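You operate a simulated robot arm through the tools that you are given. There is no shell and no other tool.

You run a simulated robot arm. Do the job below in one go: nothing can be reset, and whatever is moved stays where it is left.

## Task
Plug the probe in, switch the kiln on, set heat and hold from the card and start it.
Fine: plug in before switching on; wait till the display reads COOL.
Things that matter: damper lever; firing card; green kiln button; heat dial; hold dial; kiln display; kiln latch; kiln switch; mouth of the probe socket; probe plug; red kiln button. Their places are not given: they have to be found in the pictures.

The check looks at the end state, three seconds after you hand in, the way a careful person would. Anything else that was tipped, shoved, dropped, spilled or broken makes it a failure.

## Robot
A 6-joint arm with a two-finger gripper, fixed in place. Base frame: the origin is on the floor under the middle of its stand, x ahead of it, y to its left, z up. Readings come in mm, degrees, newtons and seconds.
It reaches about 1572 mm from its shoulder. Its first joint turns from -166.0 to 166.0 degrees. Payload 2.45 kg.
The TCP is the grasp point between the finger pads, 20 mm short of the fingertips. In the tool frame z runs along the fingers and y along their closing line. The gripper opens to 140 mm; its body begins 168 mm behind the TCP.
Orientation is that of the tool frame in the base frame, as [roll, pitch, yaw] about the fixed x, y, z axes, in that order (R = Rz(yaw) Ry(pitch) Rx(roll)). With the fingers straight down and closing along the base's y, the tool's x points along the base's -x, its y along +y and its z along -z.

## Interface
- The arm moves only by the tool drive_tool. Its argument "commands" is a list of rows, each an object of numbers (a shift or turn left out is 0, a gripper value left out holds the last): "wx", "wy", "wz": the turn, a rotation vector about the base's x, y, z in degrees; "x", "y", "z": the shift along the base's x, y, z in mm; "claw": the gripper command, from -1 (fully open) to 1 (shut), values between in proportion. In form: [{"wx": .., "wy": .., "wz": .., "x": .., "y": .., "z": .., "claw": ..}, ...]. A call has 1 to 20 rows; each row shifts and turns the commanded pose from where the row before left it. Rows are played at 5 a second. More than 50 mm and 8.6 degrees between two rows, or a gripper value outside its range, and nothing of the call is played. Where a pose cannot be reached the arm comes as near as it can. A force on the tool above 40 N (or 10 N above the force at the start of the call, whichever is more), or a blocked arm, ends the call early, and 0.2 s more pass. Each finger travels about 45 mm/s and halts on what it meets, pressing with about 44 N; the grip force reading is that of the motor and also rises with nothing between the fingers. The clock runs only during rows and for 0.2 s after the last one: add rows that do not move to give the fingers time. It gives the time, the measured TCP pose, the force on the tool (base axes), the opening and the grip force at its end, in the units of the frame above (readings bear some noise), with the torque about the TCP (base axes, N m) and any sound that the robot's microphone picked up, and new pictures: "show" is both (left out), scene, wrist or none.
- Cameras (640 x 400 px; columns grow to the right, rows downward): "scene" is fixed at [218.2, -497.4, 1503.8]; the picture's right is [0.83, -0.56, 0.00], its down [-0.18, -0.26, -0.95] and it looks along [0.53, 0.79, -0.32] (base axes); focal length 372 px, centre (320, 200). "wrist" rides on the gripper at [78, 11, -209] in the tool frame; the picture's right is [-0.14, 0.99, 0.00], its down [-0.92, -0.13, -0.37] and it looks along [-0.37, -0.05, 0.93] (tool axes); focal length 280 px, centre (320, 200).
- probe_pixels(camera, pixels): there is no depth. For up to 12 entries [column, row, z] of the newest picture of that camera ("zoom" is the newest enlarged one), the place [x, y] in the base frame at which the ray of that pixel passes the height z, good to about 3 mm. No time passes.
- enlarge(camera, box): a new picture of the part [left, top, right, bottom] of that camera's present view, enlarged. No time passes.
- close_job(): hands the job in; it is judged then, once.

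Open the gripper and draw the arm clear of the work before you hand the job in, unless the task says otherwise.

The tools are called after "Request:" as a command line: name --argument value ..., lists and objects as JSON in quotes. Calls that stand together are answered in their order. drive_tool: Moves the arm, as the interface text tells. Its arguments: {"type":"object","properties":{"commands":{"type":"array","items":{"type":"object","properties":{"wx":{"type":"number"},"wy":{"type":"number"},"wz":{"type":"number"},"x":{"type":"number"},"y":{"type":"number"},"z":{"type":"number"},"claw":{"type":"number"}}}},"show":{"type":"string","enum":["both","scene","wrist","none"]}},"required":["commands"]} The other tools are called the same way: probe_pixels (camera, pixels) gives the place at which the rays of pixels pass given heights; enlarge (camera, box) takes an enlarged picture of a part of a camera's view; close_job () hands the job in.

At the start:

```text
t: 0.0
position: [669.9, 176.0, 1226.9]
orientation: [180.0, 0.0, 180.0]
contact_force: [0.3, -0.8, 0.1]
torque: [-0.01, 0.04, 0.0]
finger_gap: 140.1
grasp_force: 0.0
```

scene: 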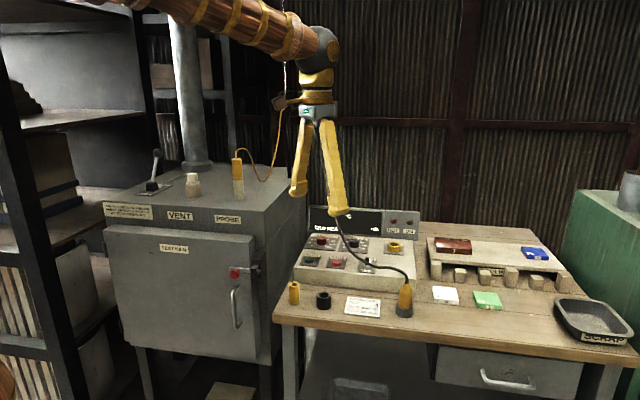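
wrist: 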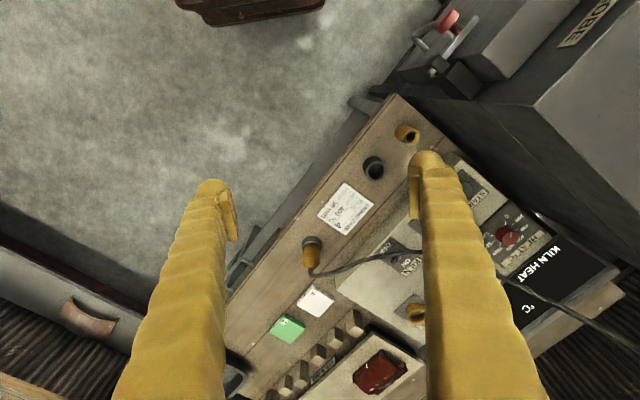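

The pictures show the control panel on the bench (scene about 300-410, 205-290), a card at (362,307) and an orange plug standing at (405,300). I'll enlarge those areas to read them.

Request:
enlarge --camera "scene" --box '[270, 190, 450, 330]'

Request:
enlarge --camera "wrist" --box '[280, 90, 620, 340]'

Request:
enlarge --camera "scene" --box '[335, 285, 415, 335]'

Request:
enlarge --camera "scene" --box '[90, 130, 310, 370]'

```text
2.86 times, centred on (360, 260) of scene
```

zoom: 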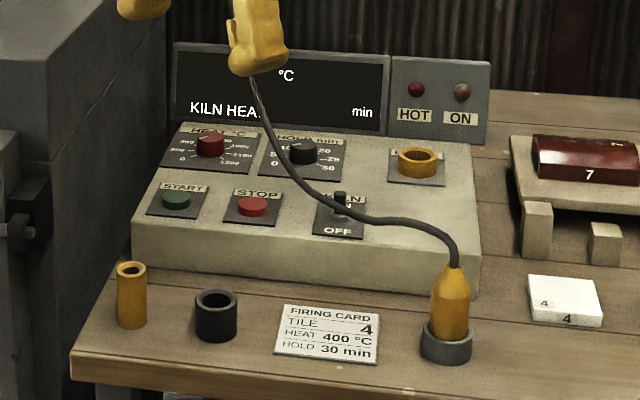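

```text
1.60 times, centred on (450, 215) of wrist
```

zoom: 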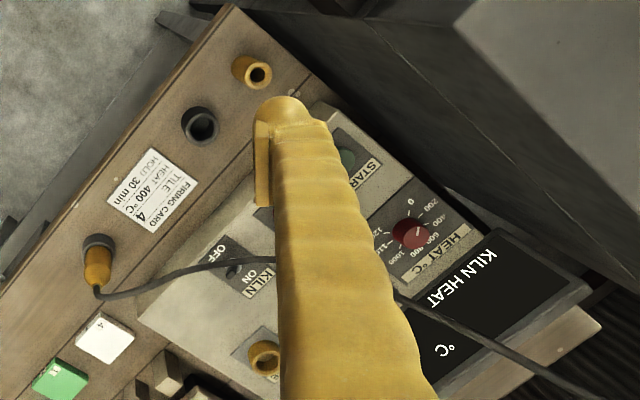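

```text
8.00 times, centred on (375, 310) of scene
```

zoom: 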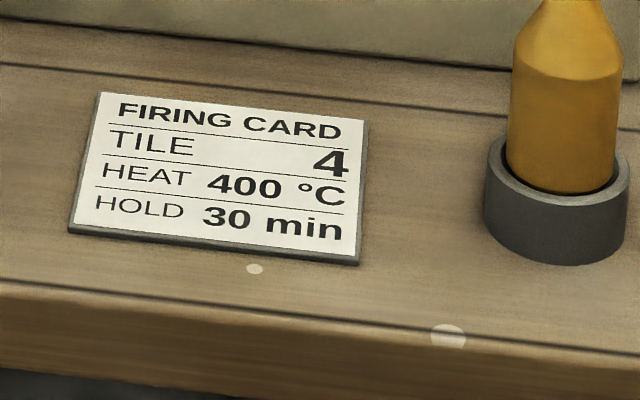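

```text
1.67 times, centred on (200, 250) of scene
```

zoom: 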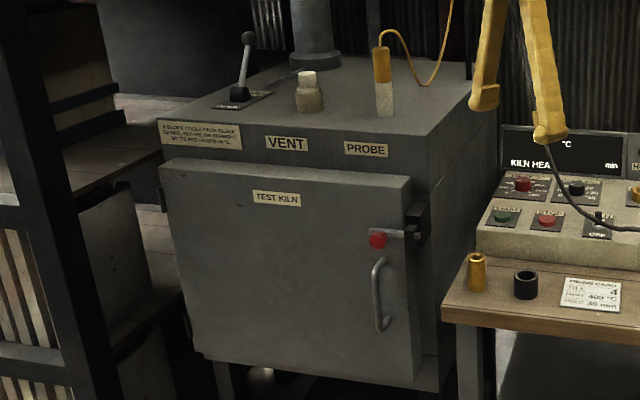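

The card reads TILE 4, HEAT 400 °C, HOLD 30 min. Next I look closer at the kiln labels (scene ~ (128,211)), damper lever (155,165), and latch (245,272), and at the panel dials.

Request:
enlarge --camera "scene" --box '[98, 195, 162, 235]'

Request:
enlarge --camera "scene" --box '[210, 240, 290, 340]'

Request:
enlarge --camera "scene" --box '[130, 140, 250, 215]'

Request:
enlarge --camera "scene" --box '[295, 225, 375, 275]'

Request:
enlarge --camera "scene" --box '[350, 210, 430, 275]'

```text
10.00 times, centred on (130, 215) of scene
```

zoom: 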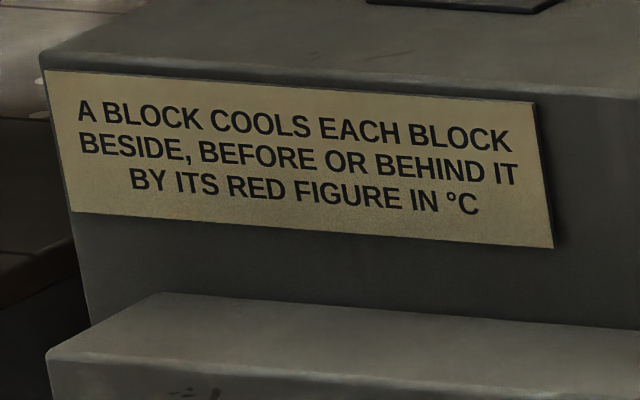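

```text
4.00 times, centred on (250, 290) of scene
```

zoom: 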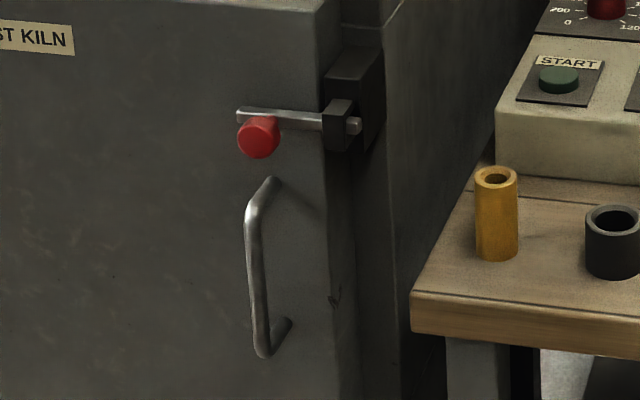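

```text
5.33 times, centred on (190, 178) of scene
```

zoom: 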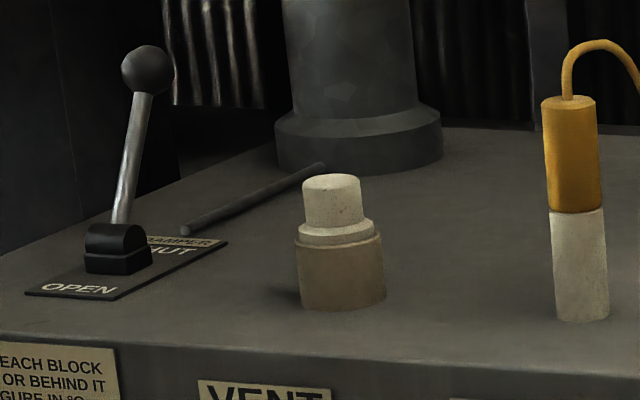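

```text
8.00 times, centred on (335, 250) of scene
```

zoom: 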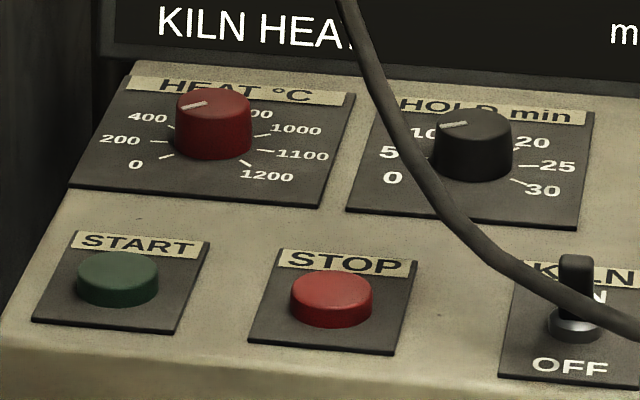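

```text
6.15 times, centred on (390, 242) of scene
```

zoom: 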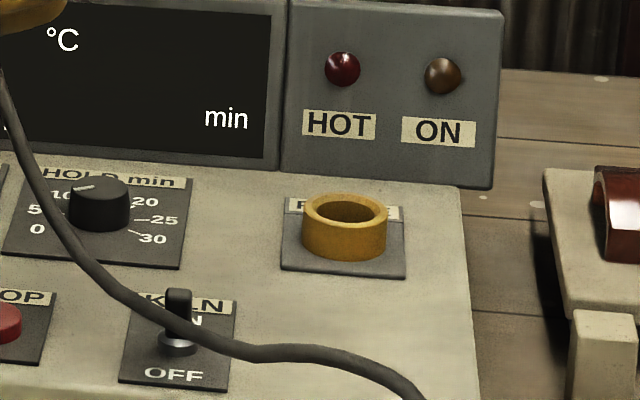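

I'll triangulate the bench items by probing matching pixels (card centre, plug holder, socket, dials) in both cameras at two heights.

Request:
probe_pixels --camera "scene" --pixels '[[363, 307, 700], [363, 307, 900], [323, 299, 700], [323, 299, 900], [404, 312, 700], [404, 312, 900], [394, 245, 700], [394, 245, 900], [319, 237, 700], [319, 237, 900], [405, 283, 700], [405, 283, 900]]'

Request:
probe_pixels --camera "wrist" --pixels '[[346, 208, 700], [346, 208, 900], [373, 168, 700], [373, 168, 900], [312, 241, 700], [312, 241, 900], [416, 313, 700], [416, 313, 900], [506, 234, 700], [506, 234, 900], [312, 272, 700], [312, 272, 900]]'

```text
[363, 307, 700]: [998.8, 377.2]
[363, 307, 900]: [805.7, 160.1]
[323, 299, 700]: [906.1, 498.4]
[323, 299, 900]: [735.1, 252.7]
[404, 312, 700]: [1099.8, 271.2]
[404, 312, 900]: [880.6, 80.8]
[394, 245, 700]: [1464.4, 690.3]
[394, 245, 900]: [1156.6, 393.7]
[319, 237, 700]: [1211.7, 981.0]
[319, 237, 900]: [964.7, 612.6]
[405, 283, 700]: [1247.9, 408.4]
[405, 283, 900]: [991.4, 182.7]
```

```text
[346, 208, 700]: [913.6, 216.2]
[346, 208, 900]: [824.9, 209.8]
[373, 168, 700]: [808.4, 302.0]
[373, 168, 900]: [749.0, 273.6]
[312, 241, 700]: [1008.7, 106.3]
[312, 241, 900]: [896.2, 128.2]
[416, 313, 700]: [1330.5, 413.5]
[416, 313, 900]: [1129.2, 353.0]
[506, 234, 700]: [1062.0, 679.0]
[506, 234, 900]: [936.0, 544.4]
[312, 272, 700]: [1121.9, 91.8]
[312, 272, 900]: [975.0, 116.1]
```

Triangulation gives bench top z≈855, card near (842,210), plug near (920,125), socket near (1090,340,940), heat dial near (903,510,955), so the bench is turned about 45°. I draw the arm back to the right and turn it to line up with the bench so both cameras get a clear view of the cable and panel.

Request:
drive_tool --commands '[{"x": 0, "y": -40, "z": 10, "wz": 8}, {"x": 0, "y": -40, "z": 10, "wz": 8}, {"x": 0, "y": -40, "z": 10, "wz": 8}, {"x": 0, "y": -40, "z": 10, "wz": 8}, {"x": 0, "y": -40, "z": 10, "wz": 8}, {"x": 0, "y": -40, "z": 10, "wz": 8}, {}]' --show "both"

```text
t: 1.6
position: [670.9, -62.1, 1286.5]
orientation: [-180.0, 0.1, -131.9]
contact_force: [-0.4, 0.2, -0.3]
torque: [0.02, -0.03, 0.02]
finger_gap: 140.0
grasp_force: 0.1
```

scene: 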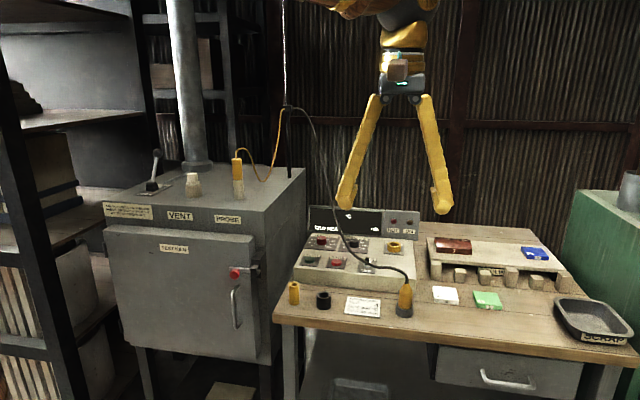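
wrist: 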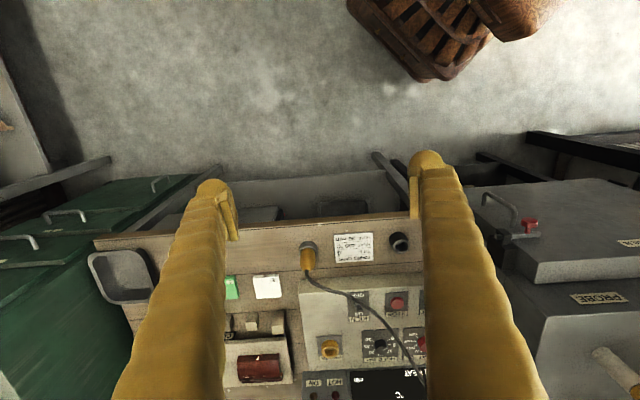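

The view is clear: the cable hangs from a hook at about (287,107) in the scene and drops to the plug at (405,300). I zoom on the panel in the wrist view.

Request:
enlarge --camera "wrist" --box '[225, 225, 435, 400]'

Request:
enlarge --camera "scene" --box '[275, 90, 435, 330]'

Request:
probe_pixels --camera "wrist" --pixels '[[307, 246, 855], [307, 246, 900], [307, 272, 900], [307, 272, 950], [329, 347, 900], [329, 347, 950], [397, 304, 900], [397, 304, 940], [352, 247, 855], [399, 241, 900], [421, 342, 900], [421, 342, 950]]'

Request:
probe_pixels --camera "scene" --pixels '[[290, 107, 1000], [290, 107, 1500], [315, 130, 1000], [315, 130, 1300]]'

```text
2.29 times, centred on (330, 312) of wrist
```

zoom: 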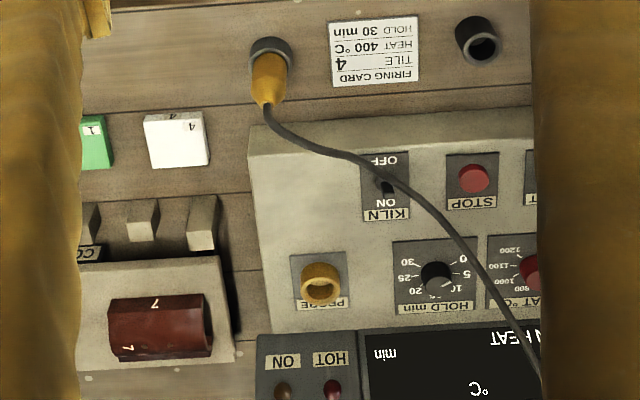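

```text
1.67 times, centred on (355, 210) of scene
```

zoom: 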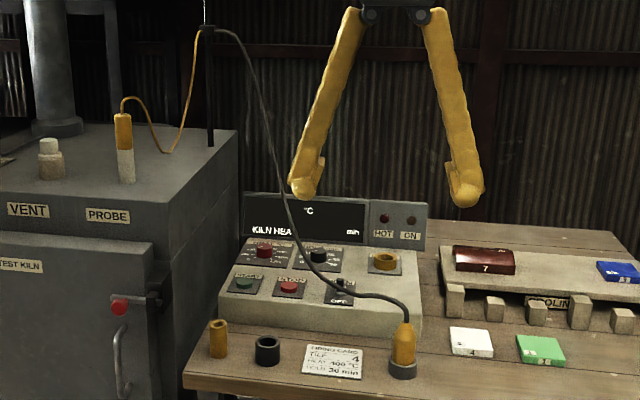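

```text
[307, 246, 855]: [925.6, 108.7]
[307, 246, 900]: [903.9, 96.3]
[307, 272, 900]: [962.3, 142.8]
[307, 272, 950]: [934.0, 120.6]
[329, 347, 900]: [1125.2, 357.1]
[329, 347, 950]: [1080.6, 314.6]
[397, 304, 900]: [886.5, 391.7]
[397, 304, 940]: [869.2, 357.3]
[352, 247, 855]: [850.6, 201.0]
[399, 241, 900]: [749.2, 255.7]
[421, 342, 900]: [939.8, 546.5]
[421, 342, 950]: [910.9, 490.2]
```

```text
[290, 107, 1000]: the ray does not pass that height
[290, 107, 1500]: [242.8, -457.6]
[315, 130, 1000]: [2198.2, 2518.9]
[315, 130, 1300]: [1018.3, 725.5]
```

The wrist zoom shows the plug standing in its dark holder at about (307,250), the socket (329,347), the toggle at KILN and both dials; the display is dark. I move in above the plug for a close, more accurate look.

Request:
drive_tool --commands '[{"x": 36, "y": 24, "z": -34}, {"x": 36, "y": 24, "z": -34}, {"x": 36, "y": 24, "z": -34}, {"x": 36, "y": 24, "z": -34}, {"x": 36, "y": 24, "z": -34}, {"x": 36, "y": 24, "z": -34}, {}]' --show "both"

```text
refused: row 1 steps farther than a row can; nothing moved
```

The rows were slightly too long (55 mm), so I split the same move into more rows.

Request:
drive_tool --commands '[{"x": 31, "y": 21, "z": -29}, {"x": 31, "y": 21, "z": -29}, {"x": 31, "y": 21, "z": -29}, {"x": 31, "y": 21, "z": -29}, {"x": 31, "y": 21, "z": -29}, {"x": 31, "y": 21, "z": -29}, {"x": 31, "y": 21, "z": -29}, {}, {}]' --show "both"

```text
t: 3.6
position: [885.4, 85.4, 1083.2]
orientation: [-180.0, 0.0, -131.9]
contact_force: [0.4, 0.5, 0.4]
torque: [-0.04, -0.01, -0.02]
finger_gap: 140.2
grasp_force: 0.0
```

scene: 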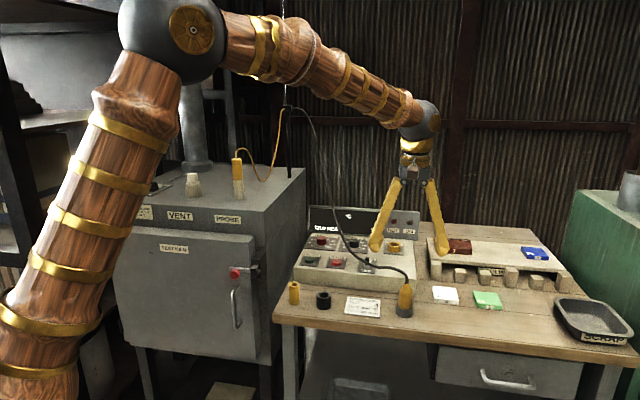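
wrist: 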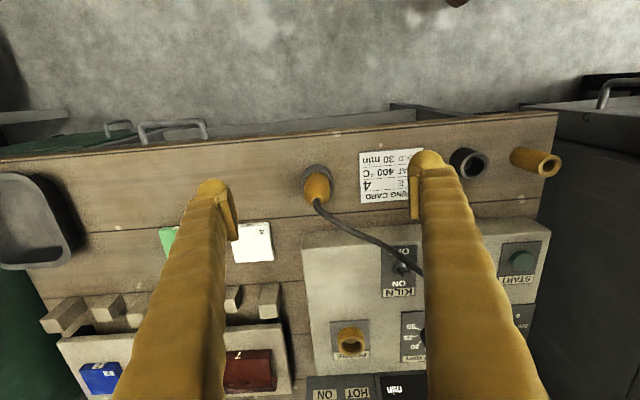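

Closer now: plug holder at (317,181), plug tip (316,203), socket (351,342) in the wrist view. I enlarge the plug, toggle and socket and probe their rays.

Request:
enlarge --camera "wrist" --box '[280, 145, 360, 225]'

Request:
enlarge --camera "wrist" --box '[300, 220, 440, 400]'

Request:
enlarge --camera "scene" --box '[350, 225, 430, 325]'

Request:
probe_pixels --camera "wrist" --pixels '[[317, 179, 883], [316, 203, 960], [351, 342, 900], [351, 342, 940], [180, 148, 855], [500, 115, 855], [302, 249, 900], [418, 235, 900]]'

```text
5.00 times, centred on (320, 185) of wrist
```

zoom: 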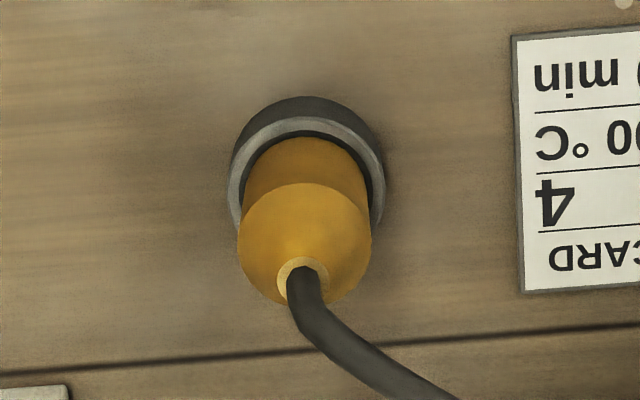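

```text
2.22 times, centred on (370, 310) of wrist
```

zoom: 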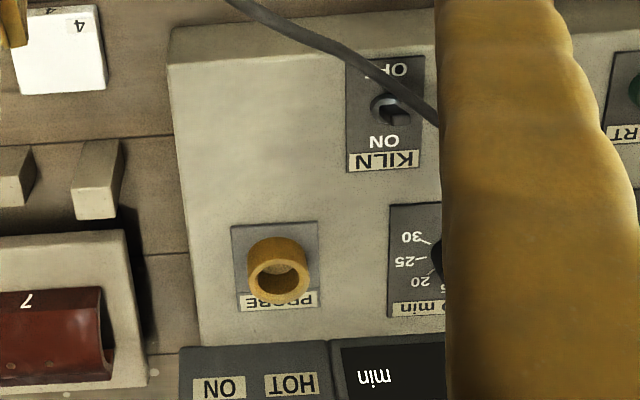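

```text
4.00 times, centred on (390, 275) of scene
```

zoom: 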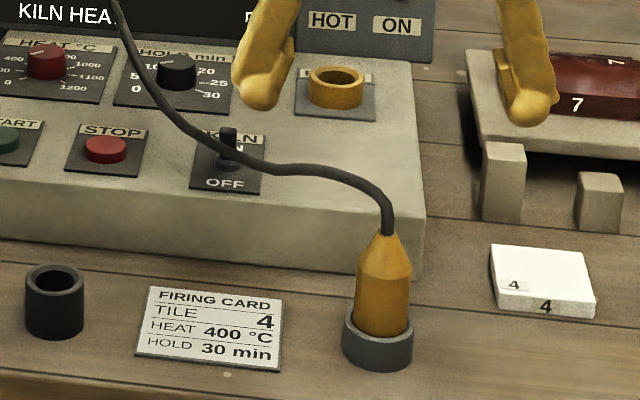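

```text
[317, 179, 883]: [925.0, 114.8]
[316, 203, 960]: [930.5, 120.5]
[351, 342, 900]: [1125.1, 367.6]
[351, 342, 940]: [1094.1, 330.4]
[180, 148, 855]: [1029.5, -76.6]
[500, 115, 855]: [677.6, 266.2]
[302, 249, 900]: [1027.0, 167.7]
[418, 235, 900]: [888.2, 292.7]
```

Plug axis comes out at about (928,118), holder rim ≈ z 880, plug shoulder ≈ 920, tip ≈ 950. I centre over it, narrow the opening to ~84 mm and descend partway.

Request:
drive_tool --commands '[{"x": 21, "y": 16, "claw": -0.2}, {"x": 21.6, "y": 16.6}, {"z": -40}, {"z": -40}, {}, {}]' --show "both"

```text
t: 5.0
position: [929.7, 116.1, 1003.7]
orientation: [180.0, 0.0, -132.0]
contact_force: [1.2, 0.1, 0.0]
torque: [-0.01, 0.02, 0.0]
finger_gap: 84.2
grasp_force: 0.1
```

scene: 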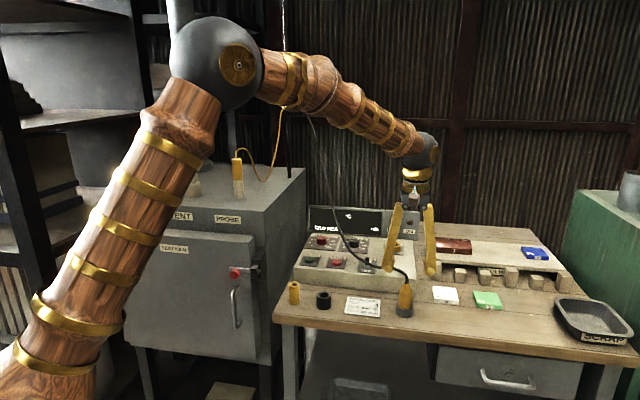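
wrist: 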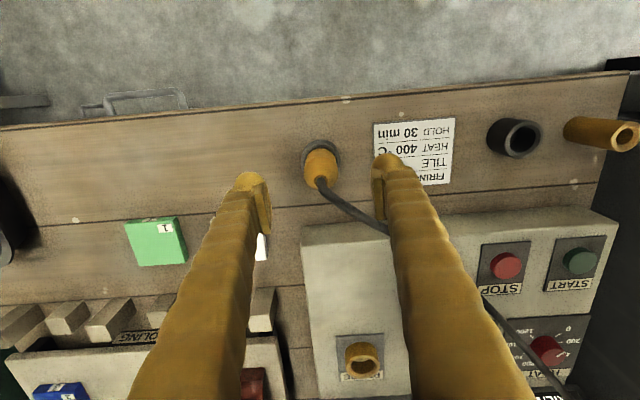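

Fingers straddle the plug (tip at (319,181) in the wrist view); I zoom in to check the centring before the last descent.

Request:
enlarge --camera "wrist" --box '[270, 130, 370, 230]'

Request:
enlarge --camera "scene" --box '[365, 200, 465, 330]'

```text
4.00 times, centred on (320, 180) of wrist
```

zoom: 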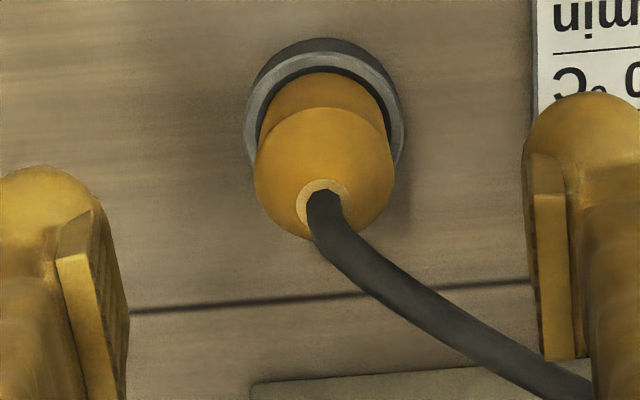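

```text
3.08 times, centred on (415, 265) of scene
```

zoom: 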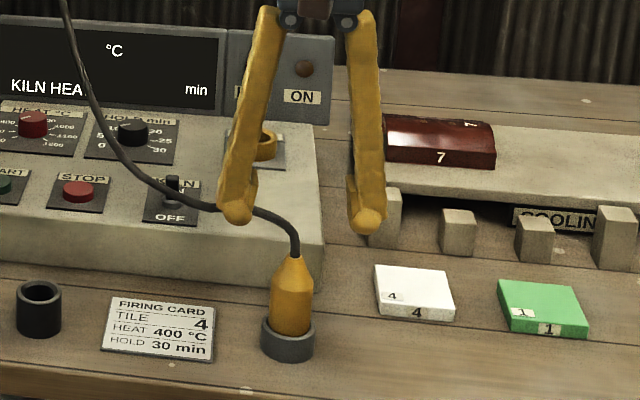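

Rim and tip appear about 3 px further along the bench depth than the tool axis, so I shift ~3 mm that way, descend to z≈912 and then close on the plug.

Request:
drive_tool --commands '[{"x": 0.5, "y": 4.0, "z": -20}, {"z": -25}, {"z": -25}, {"z": -21}, {}, {"claw": 0.1}, {"claw": 0.3}, {"claw": 0.5}, {}, {}, {}]' --show "both"

```text
t: 7.4
position: [928.6, 119.2, 913.0]
orientation: [179.9, 0.0, -131.9]
contact_force: [2.6, -2.4, -0.1]
torque: [-0.03, -0.03, -0.05]
finger_gap: 36.0
grasp_force: 44.1
```

scene: 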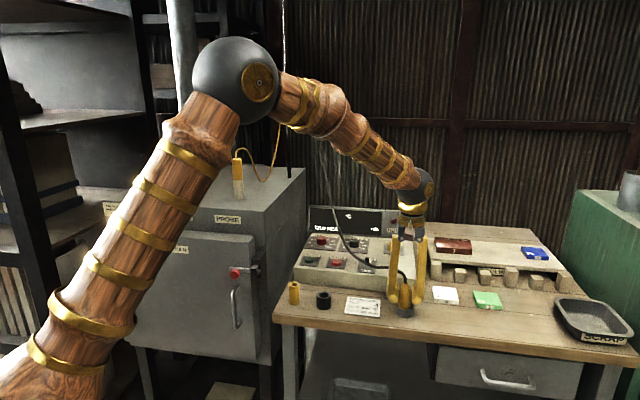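
wrist: 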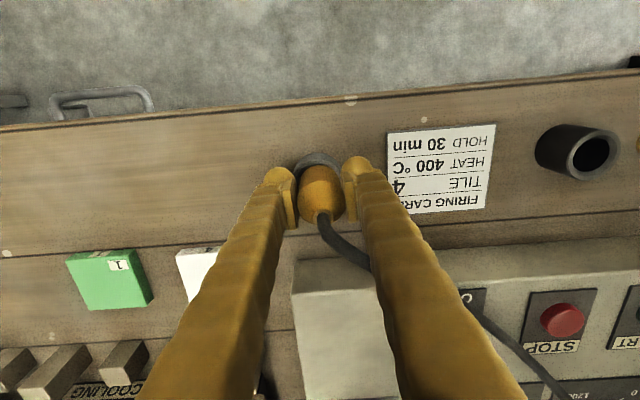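

The gripper holds the plug (gap 36 mm, 44 N). I firm the command and lift straight up about 100 mm.

Request:
drive_tool --commands '[{"claw": 0.8}, {"z": 15}, {"z": 20}, {"z": 25}, {"z": 30}, {"z": 30}, {}]' --show "both"

```text
t: 9.0
position: [927.9, 121.1, 1032.8]
orientation: [-180.0, 0.0, -132.0]
contact_force: [-1.0, 0.1, -1.0]
torque: [0.0, -0.01, -0.02]
finger_gap: 36.0
grasp_force: 43.5
```

scene: 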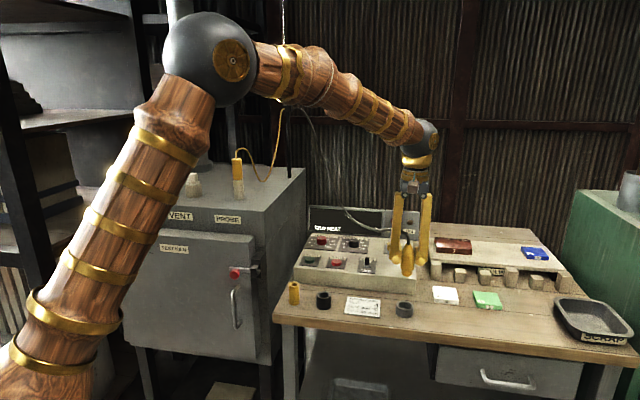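
wrist: 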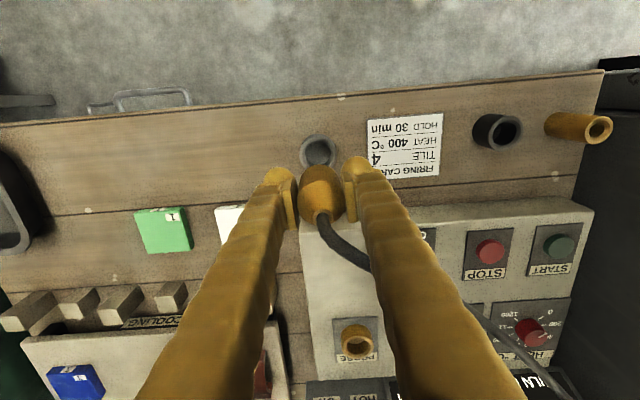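

The plug is lifted out cleanly and the holder stayed. I zoom in on the plug's lower end and the socket to judge lengths and whether the socket axis is tilted.

Request:
enlarge --camera "scene" --box '[370, 200, 450, 325]'

Request:
enlarge --camera "wrist" --box '[305, 300, 405, 400]'

Request:
probe_pixels --camera "wrist" --pixels '[[357, 345, 930], [357, 345, 950], [317, 152, 880], [357, 330, 920]]'

Request:
probe_pixels --camera "scene" --pixels '[[394, 244, 930], [394, 244, 950], [404, 308, 880]]'

```text
3.20 times, centred on (410, 262) of scene
```

zoom: 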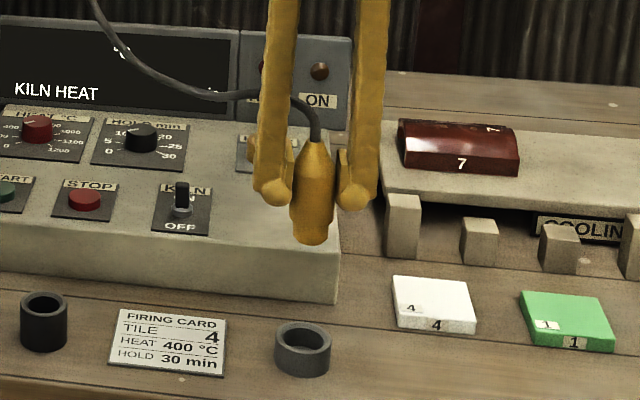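

```text
4.00 times, centred on (355, 350) of wrist
```

zoom: 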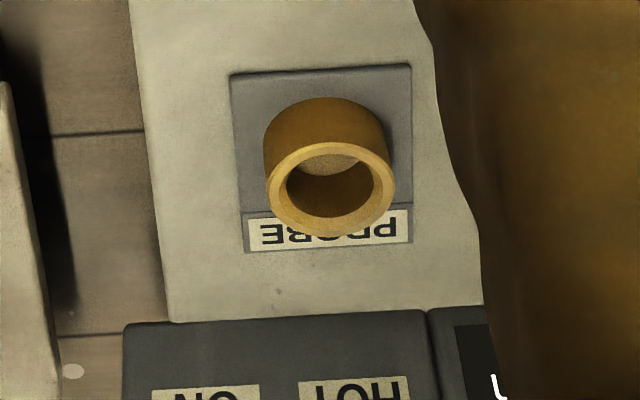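

```text
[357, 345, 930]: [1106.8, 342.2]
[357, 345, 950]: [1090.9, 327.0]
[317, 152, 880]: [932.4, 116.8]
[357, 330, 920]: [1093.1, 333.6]
```

```text
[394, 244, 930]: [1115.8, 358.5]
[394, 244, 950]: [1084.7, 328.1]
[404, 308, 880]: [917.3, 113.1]
```

I enlarge the plug's lower end further to see its shape relative to the socket's hole.

Request:
enlarge --camera "scene" --box '[385, 240, 430, 285]'

Request:
enlarge --camera "scene" --box '[295, 200, 420, 295]'

```text
8.89 times, centred on (408, 262) of scene
```

zoom: 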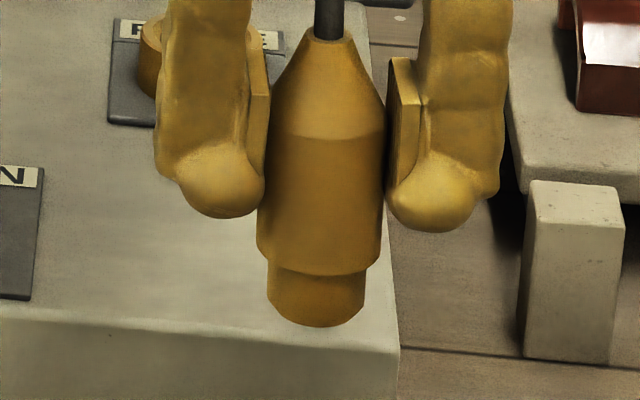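

```text
4.21 times, centred on (358, 248) of scene
```

zoom: 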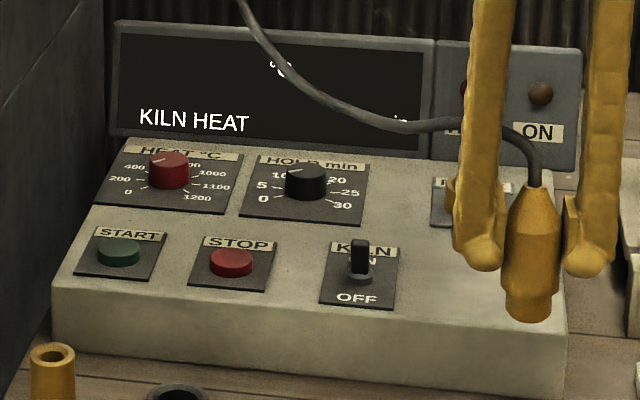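

The plug has a ~28 mm nose below a 36 mm body (nose end ≈ 48 mm below TCP), and the socket ring's axis looks vertical, with its mouth near (1096,337,~945). I carry the plug over there with clearance.

Request:
drive_tool --commands '[{"z": 30}, {"x": 27, "y": 35}, {"x": 27, "y": 35}, {"x": 27, "y": 35}, {"x": 27, "y": 35}, {"x": 27, "y": 35}, {"x": 27, "y": 35}, {}, {}]' --show "both"

```text
t: 11.0
position: [1092.8, 330.4, 1061.4]
orientation: [-180.0, 0.0, -132.0]
contact_force: [-0.3, -0.1, -1.8]
torque: [0.0, 0.03, 0.01]
finger_gap: 35.8
grasp_force: 44.0
```

scene: 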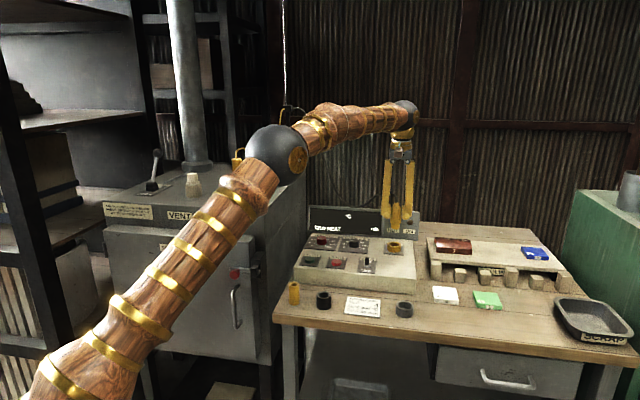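
wrist: 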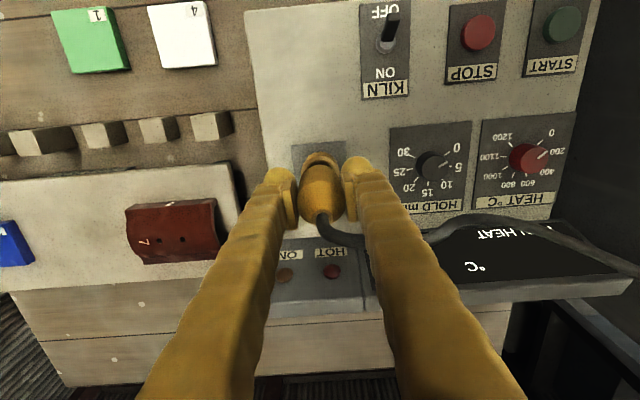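

The plug is now over the socket; the toggle clearly leans to OFF (wrist (389,30)). I zoom on the plug and ring in both views to align.

Request:
enlarge --camera "wrist" --box '[275, 125, 375, 225]'

Request:
enlarge --camera "scene" --box '[370, 190, 425, 260]'

Request:
enlarge --camera "wrist" --box '[340, 0, 600, 220]'

```text
4.00 times, centred on (325, 175) of wrist
```

zoom: 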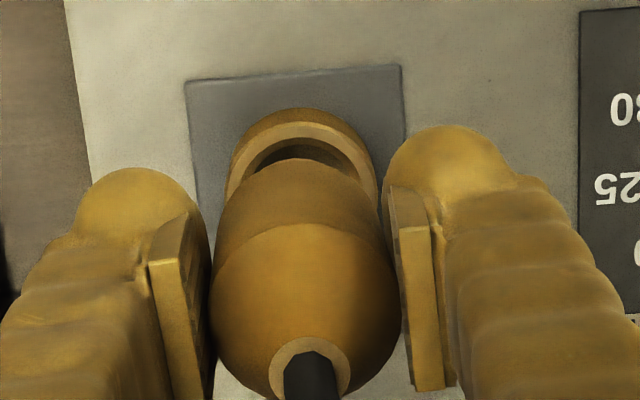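

```text
5.71 times, centred on (398, 225) of scene
```

zoom: 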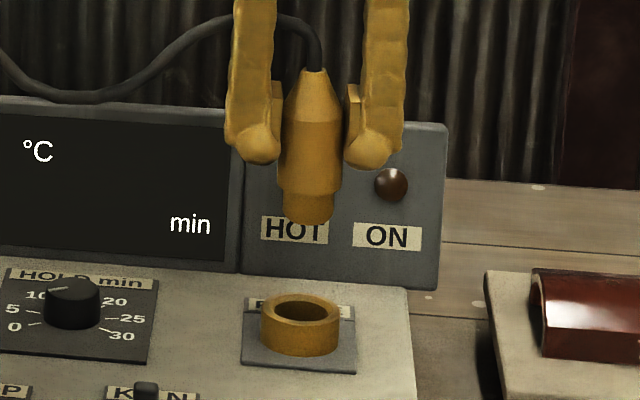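

```text
1.82 times, centred on (470, 110) of wrist
```

zoom: 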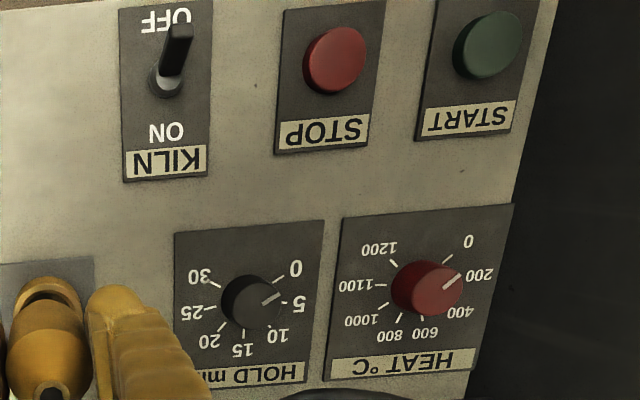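

Columns agree, but the ring's near edge (zoom y≈122) shows the socket about 17 mm further back than the tool axis. I shift that way and come down 30 mm, then recheck.

Request:
drive_tool --commands '[{"x": 5.5, "y": 6}, {"x": 5.5, "y": 6}, {"z": -15}, {"z": -15}, {}, {}]' --show "both"

Request:
enlarge --camera "wrist" --box '[275, 125, 375, 225]'

Request:
enlarge --camera "scene" --box '[370, 200, 425, 260]'

```text
t: 12.4
position: [1104.4, 341.1, 1031.1]
orientation: [-180.0, 0.0, -131.9]
contact_force: [-0.4, 0.6, -1.0]
torque: [0.01, -0.03, 0.01]
finger_gap: 36.0
grasp_force: 44.3
```

scene: 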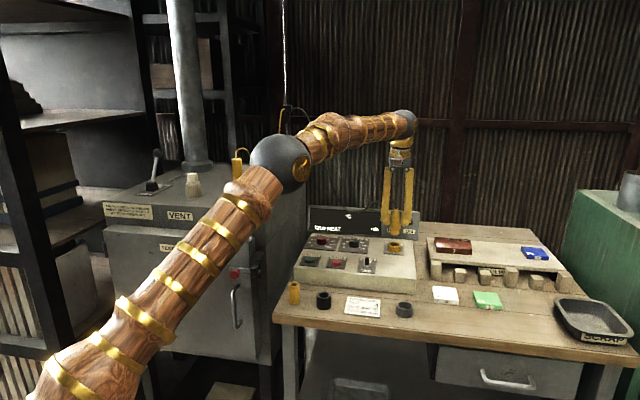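
wrist: 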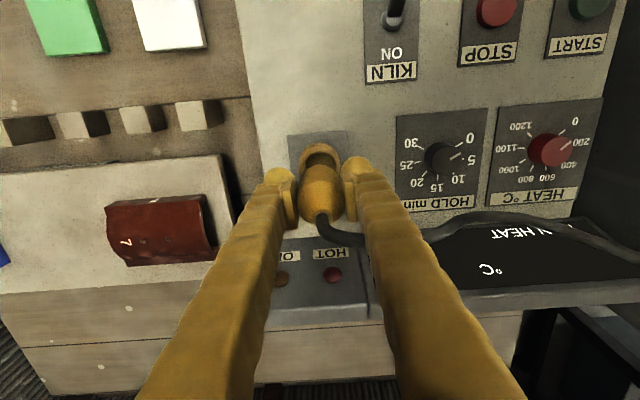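

```text
4.00 times, centred on (325, 175) of wrist
```

zoom: 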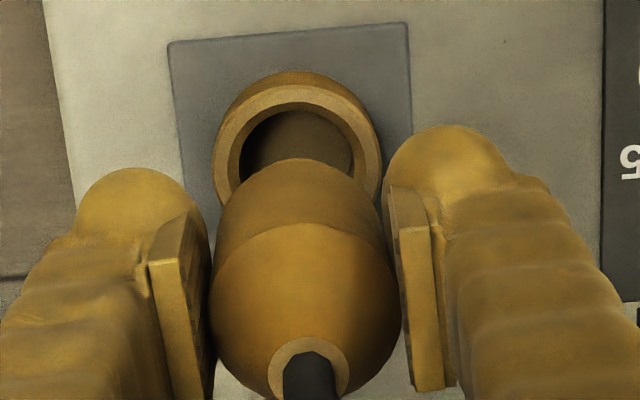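

```text
6.67 times, centred on (398, 230) of scene
```

zoom: 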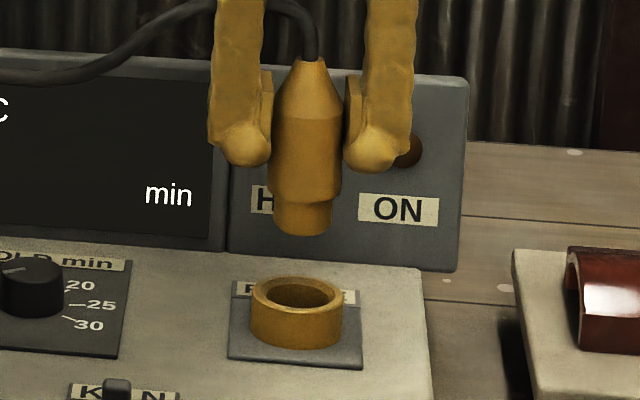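

Ring (centre ≈ (319.4,166)) now coincides with the tool axis for a mouth height near 943. I descend 28 mm to just above the mouth and look again.

Request:
drive_tool --commands '[{"z": -10}, {"z": -10}, {"z": -8}, {}, {}]' --show "both"

Request:
enlarge --camera "wrist" --box '[275, 125, 375, 225]'

Request:
enlarge --camera "scene" --box '[375, 215, 415, 260]'

```text
t: 13.6
position: [1103.8, 342.5, 1003.5]
orientation: [180.0, 0.0, -132.0]
contact_force: [-0.3, -0.1, -2.3]
torque: [0.0, -0.02, 0.01]
finger_gap: 36.0
grasp_force: 43.9
```

scene: 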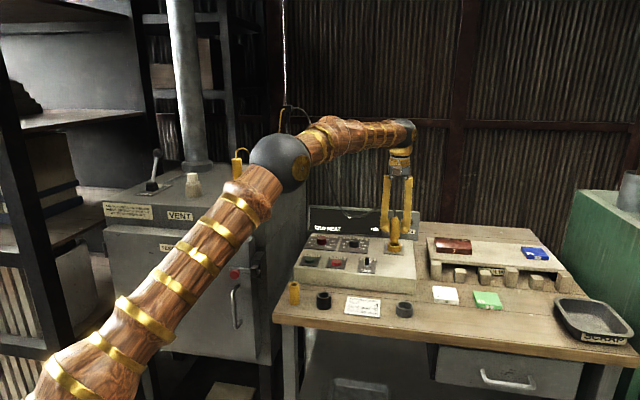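
wrist: 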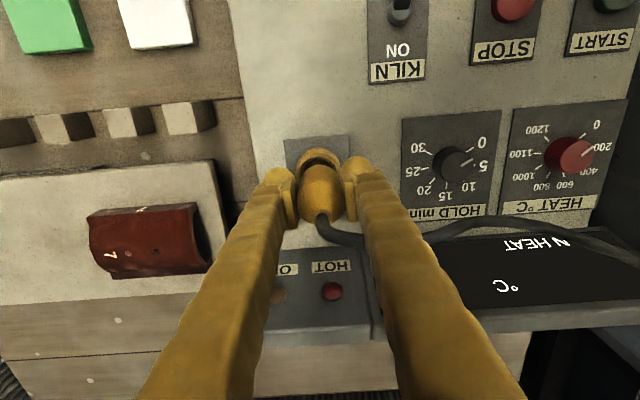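

```text
4.00 times, centred on (325, 175) of wrist
```

zoom: 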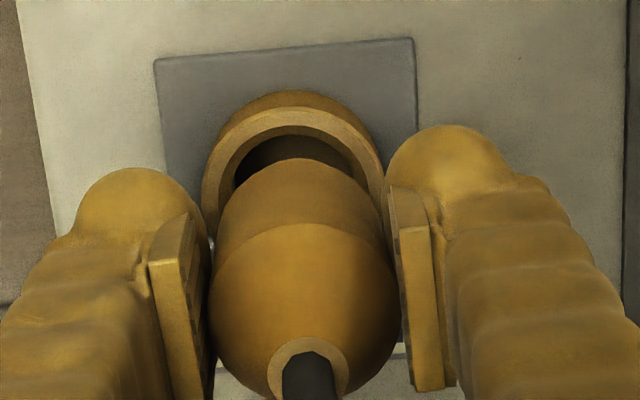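

```text
8.89 times, centred on (395, 238) of scene
```

zoom: 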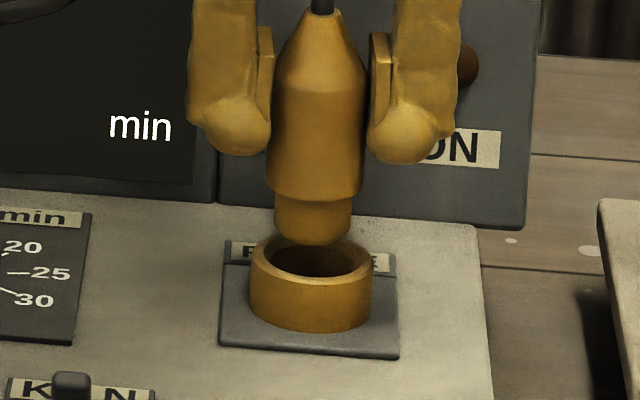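

Aligned within ~2 mm; the ring appears ~1.5–2 mm to the bench's right of the plug. I nudge 1.5 mm that way and lower slowly into the mouth, watching force.

Request:
drive_tool --commands '[{"x": 1.2, "y": -1.0}, {"z": -4}, {"z": -4}, {"z": -4}, {"z": -3}, {}]' --show "both"

Request:
enlarge --camera "wrist" --box '[275, 125, 375, 225]'

Request:
enlarge --camera "scene" --box '[375, 215, 415, 260]'

```text
t: 15.0
position: [1102.4, 340.9, 988.6]
orientation: [180.0, 0.0, -132.0]
contact_force: [0.1, -0.1, -1.8]
torque: [0.03, 0.01, 0.0]
finger_gap: 36.0
grasp_force: 44.7
```

scene: 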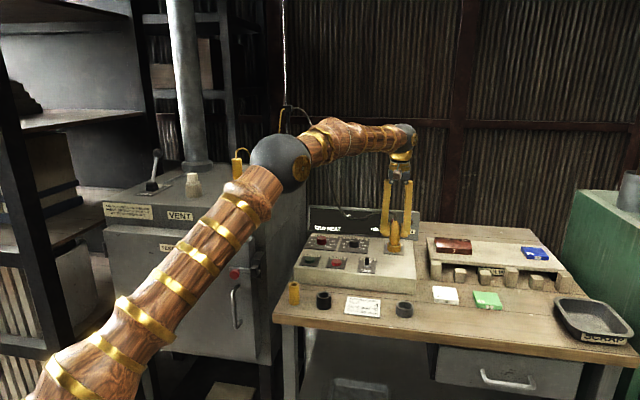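
wrist: 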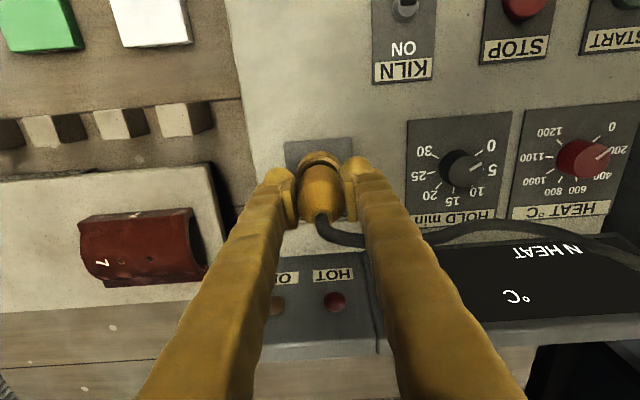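

```text
4.00 times, centred on (325, 175) of wrist
```

zoom: 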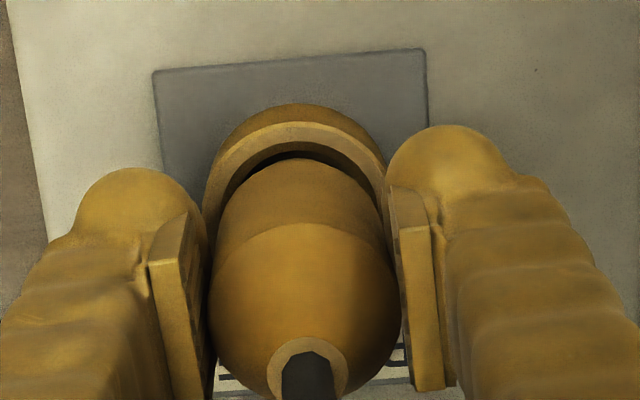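

```text
8.89 times, centred on (395, 238) of scene
```

zoom: 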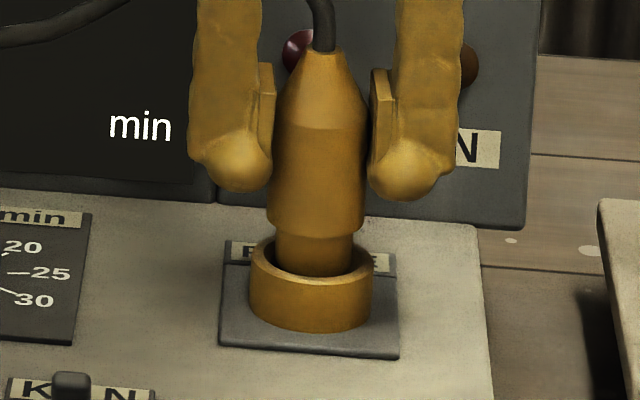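

The nose has entered the ring with no contact force. I continue lowering in small steps until it seats.

Request:
drive_tool --commands '[{"z": -4}, {"z": -4}, {"z": -3}, {"z": -3}, {}]' --show "both"

Request:
enlarge --camera "wrist" --box '[275, 125, 375, 225]'

Request:
enlarge --camera "scene" --box '[375, 215, 415, 260]'

```text
t: 16.2
position: [1104.8, 341.9, 976.1]
orientation: [-179.9, 0.1, -131.9]
contact_force: [-0.2, 0.1, 2.6]
torque: [-0.01, -0.04, 0.06]
finger_gap: 36.2
grasp_force: 43.9
```

scene: 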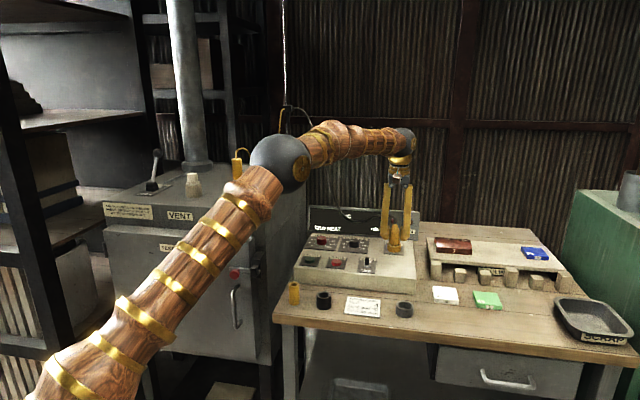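
wrist: 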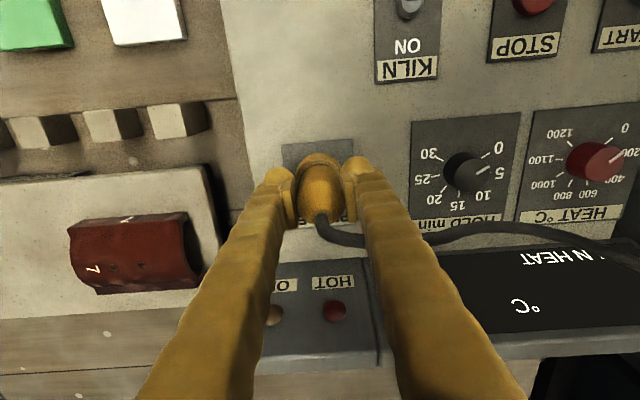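

```text
4.00 times, centred on (325, 175) of wrist
```

zoom: 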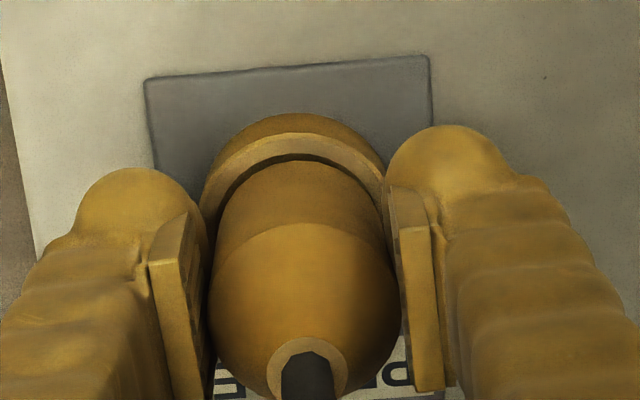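

```text
8.89 times, centred on (395, 238) of scene
```

zoom: 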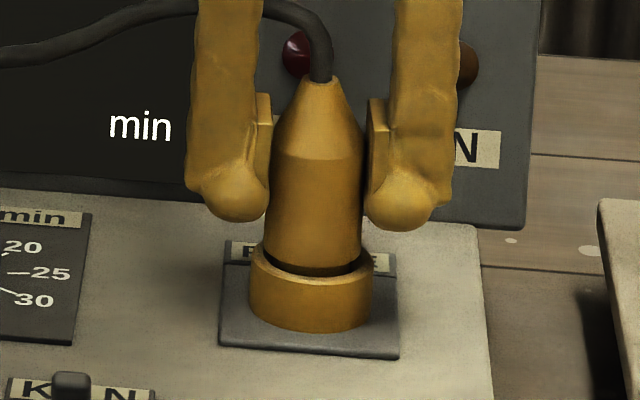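

A light contact (+2.6 N) starts; the shoulder is almost on the ring. I press down a few more mm in small steps to seat it firmly.

Request:
drive_tool --commands '[{"z": -2}, {"z": -2}, {"z": -2}, {"z": -2}, {}]' --show "scene"

Request:
enlarge --camera "scene" --box '[375, 215, 415, 260]'

```text
t: 17.4
position: [1103.8, 340.7, 968.5]
orientation: [-179.9, 0.0, -132.0]
contact_force: [7.6, -7.5, 34.4]
torque: [-0.01, -0.27, 0.11]
finger_gap: 36.1
grasp_force: 43.7
```

scene: 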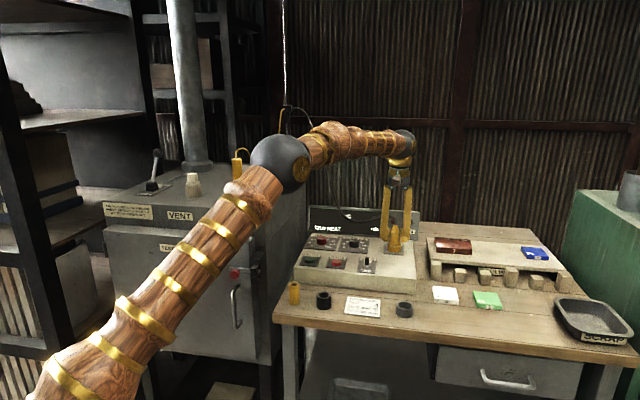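

```text
8.89 times, centred on (395, 238) of scene
```

zoom: 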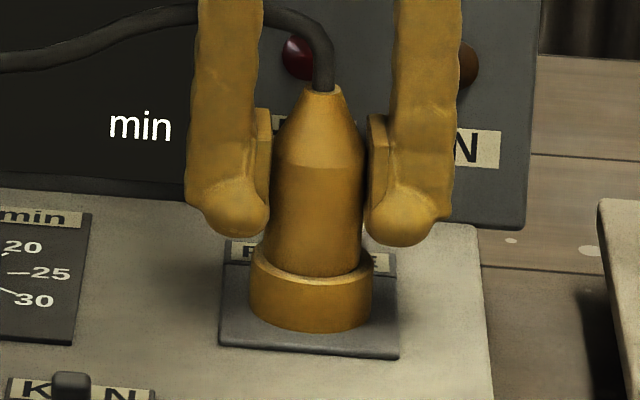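

The plug is seated: 34 N reaction and the shoulder sits on the ring. I open the fingers in place to release it and then check it stays.

Request:
drive_tool --commands '[{"claw": 0.3}, {"claw": 0.1}, {"claw": 0.0}, {}, {}]' --show "both"

Request:
enlarge --camera "scene" --box '[365, 205, 425, 265]'

```text
t: 18.6
position: [1103.4, 342.1, 967.9]
orientation: [-180.0, 0.0, -132.0]
contact_force: [1.4, 0.2, -0.3]
torque: [0.02, 0.02, -0.02]
finger_gap: 70.1
grasp_force: 0.1
```

scene: 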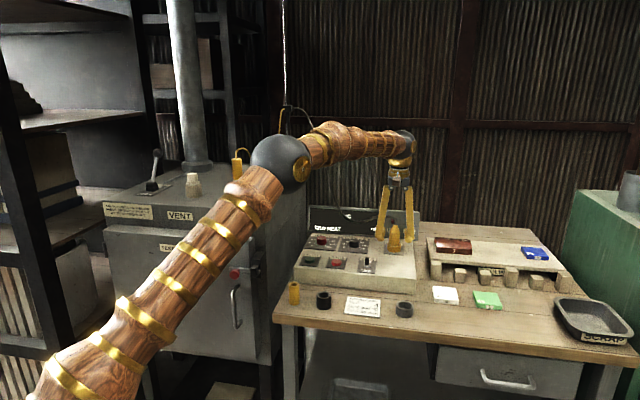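
wrist: 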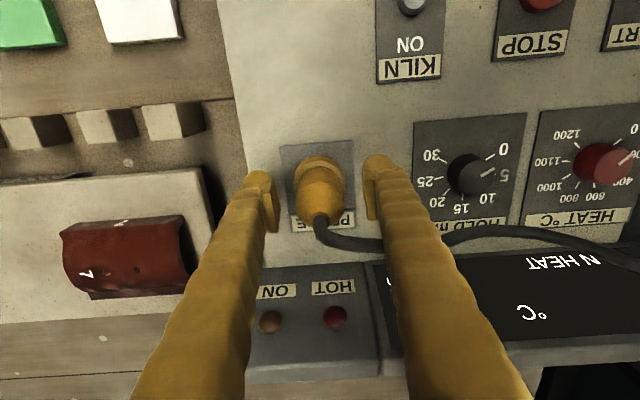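

```text
6.67 times, centred on (395, 235) of scene
```

zoom: 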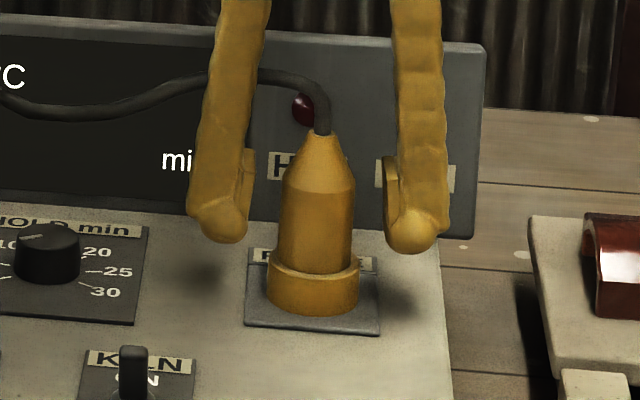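

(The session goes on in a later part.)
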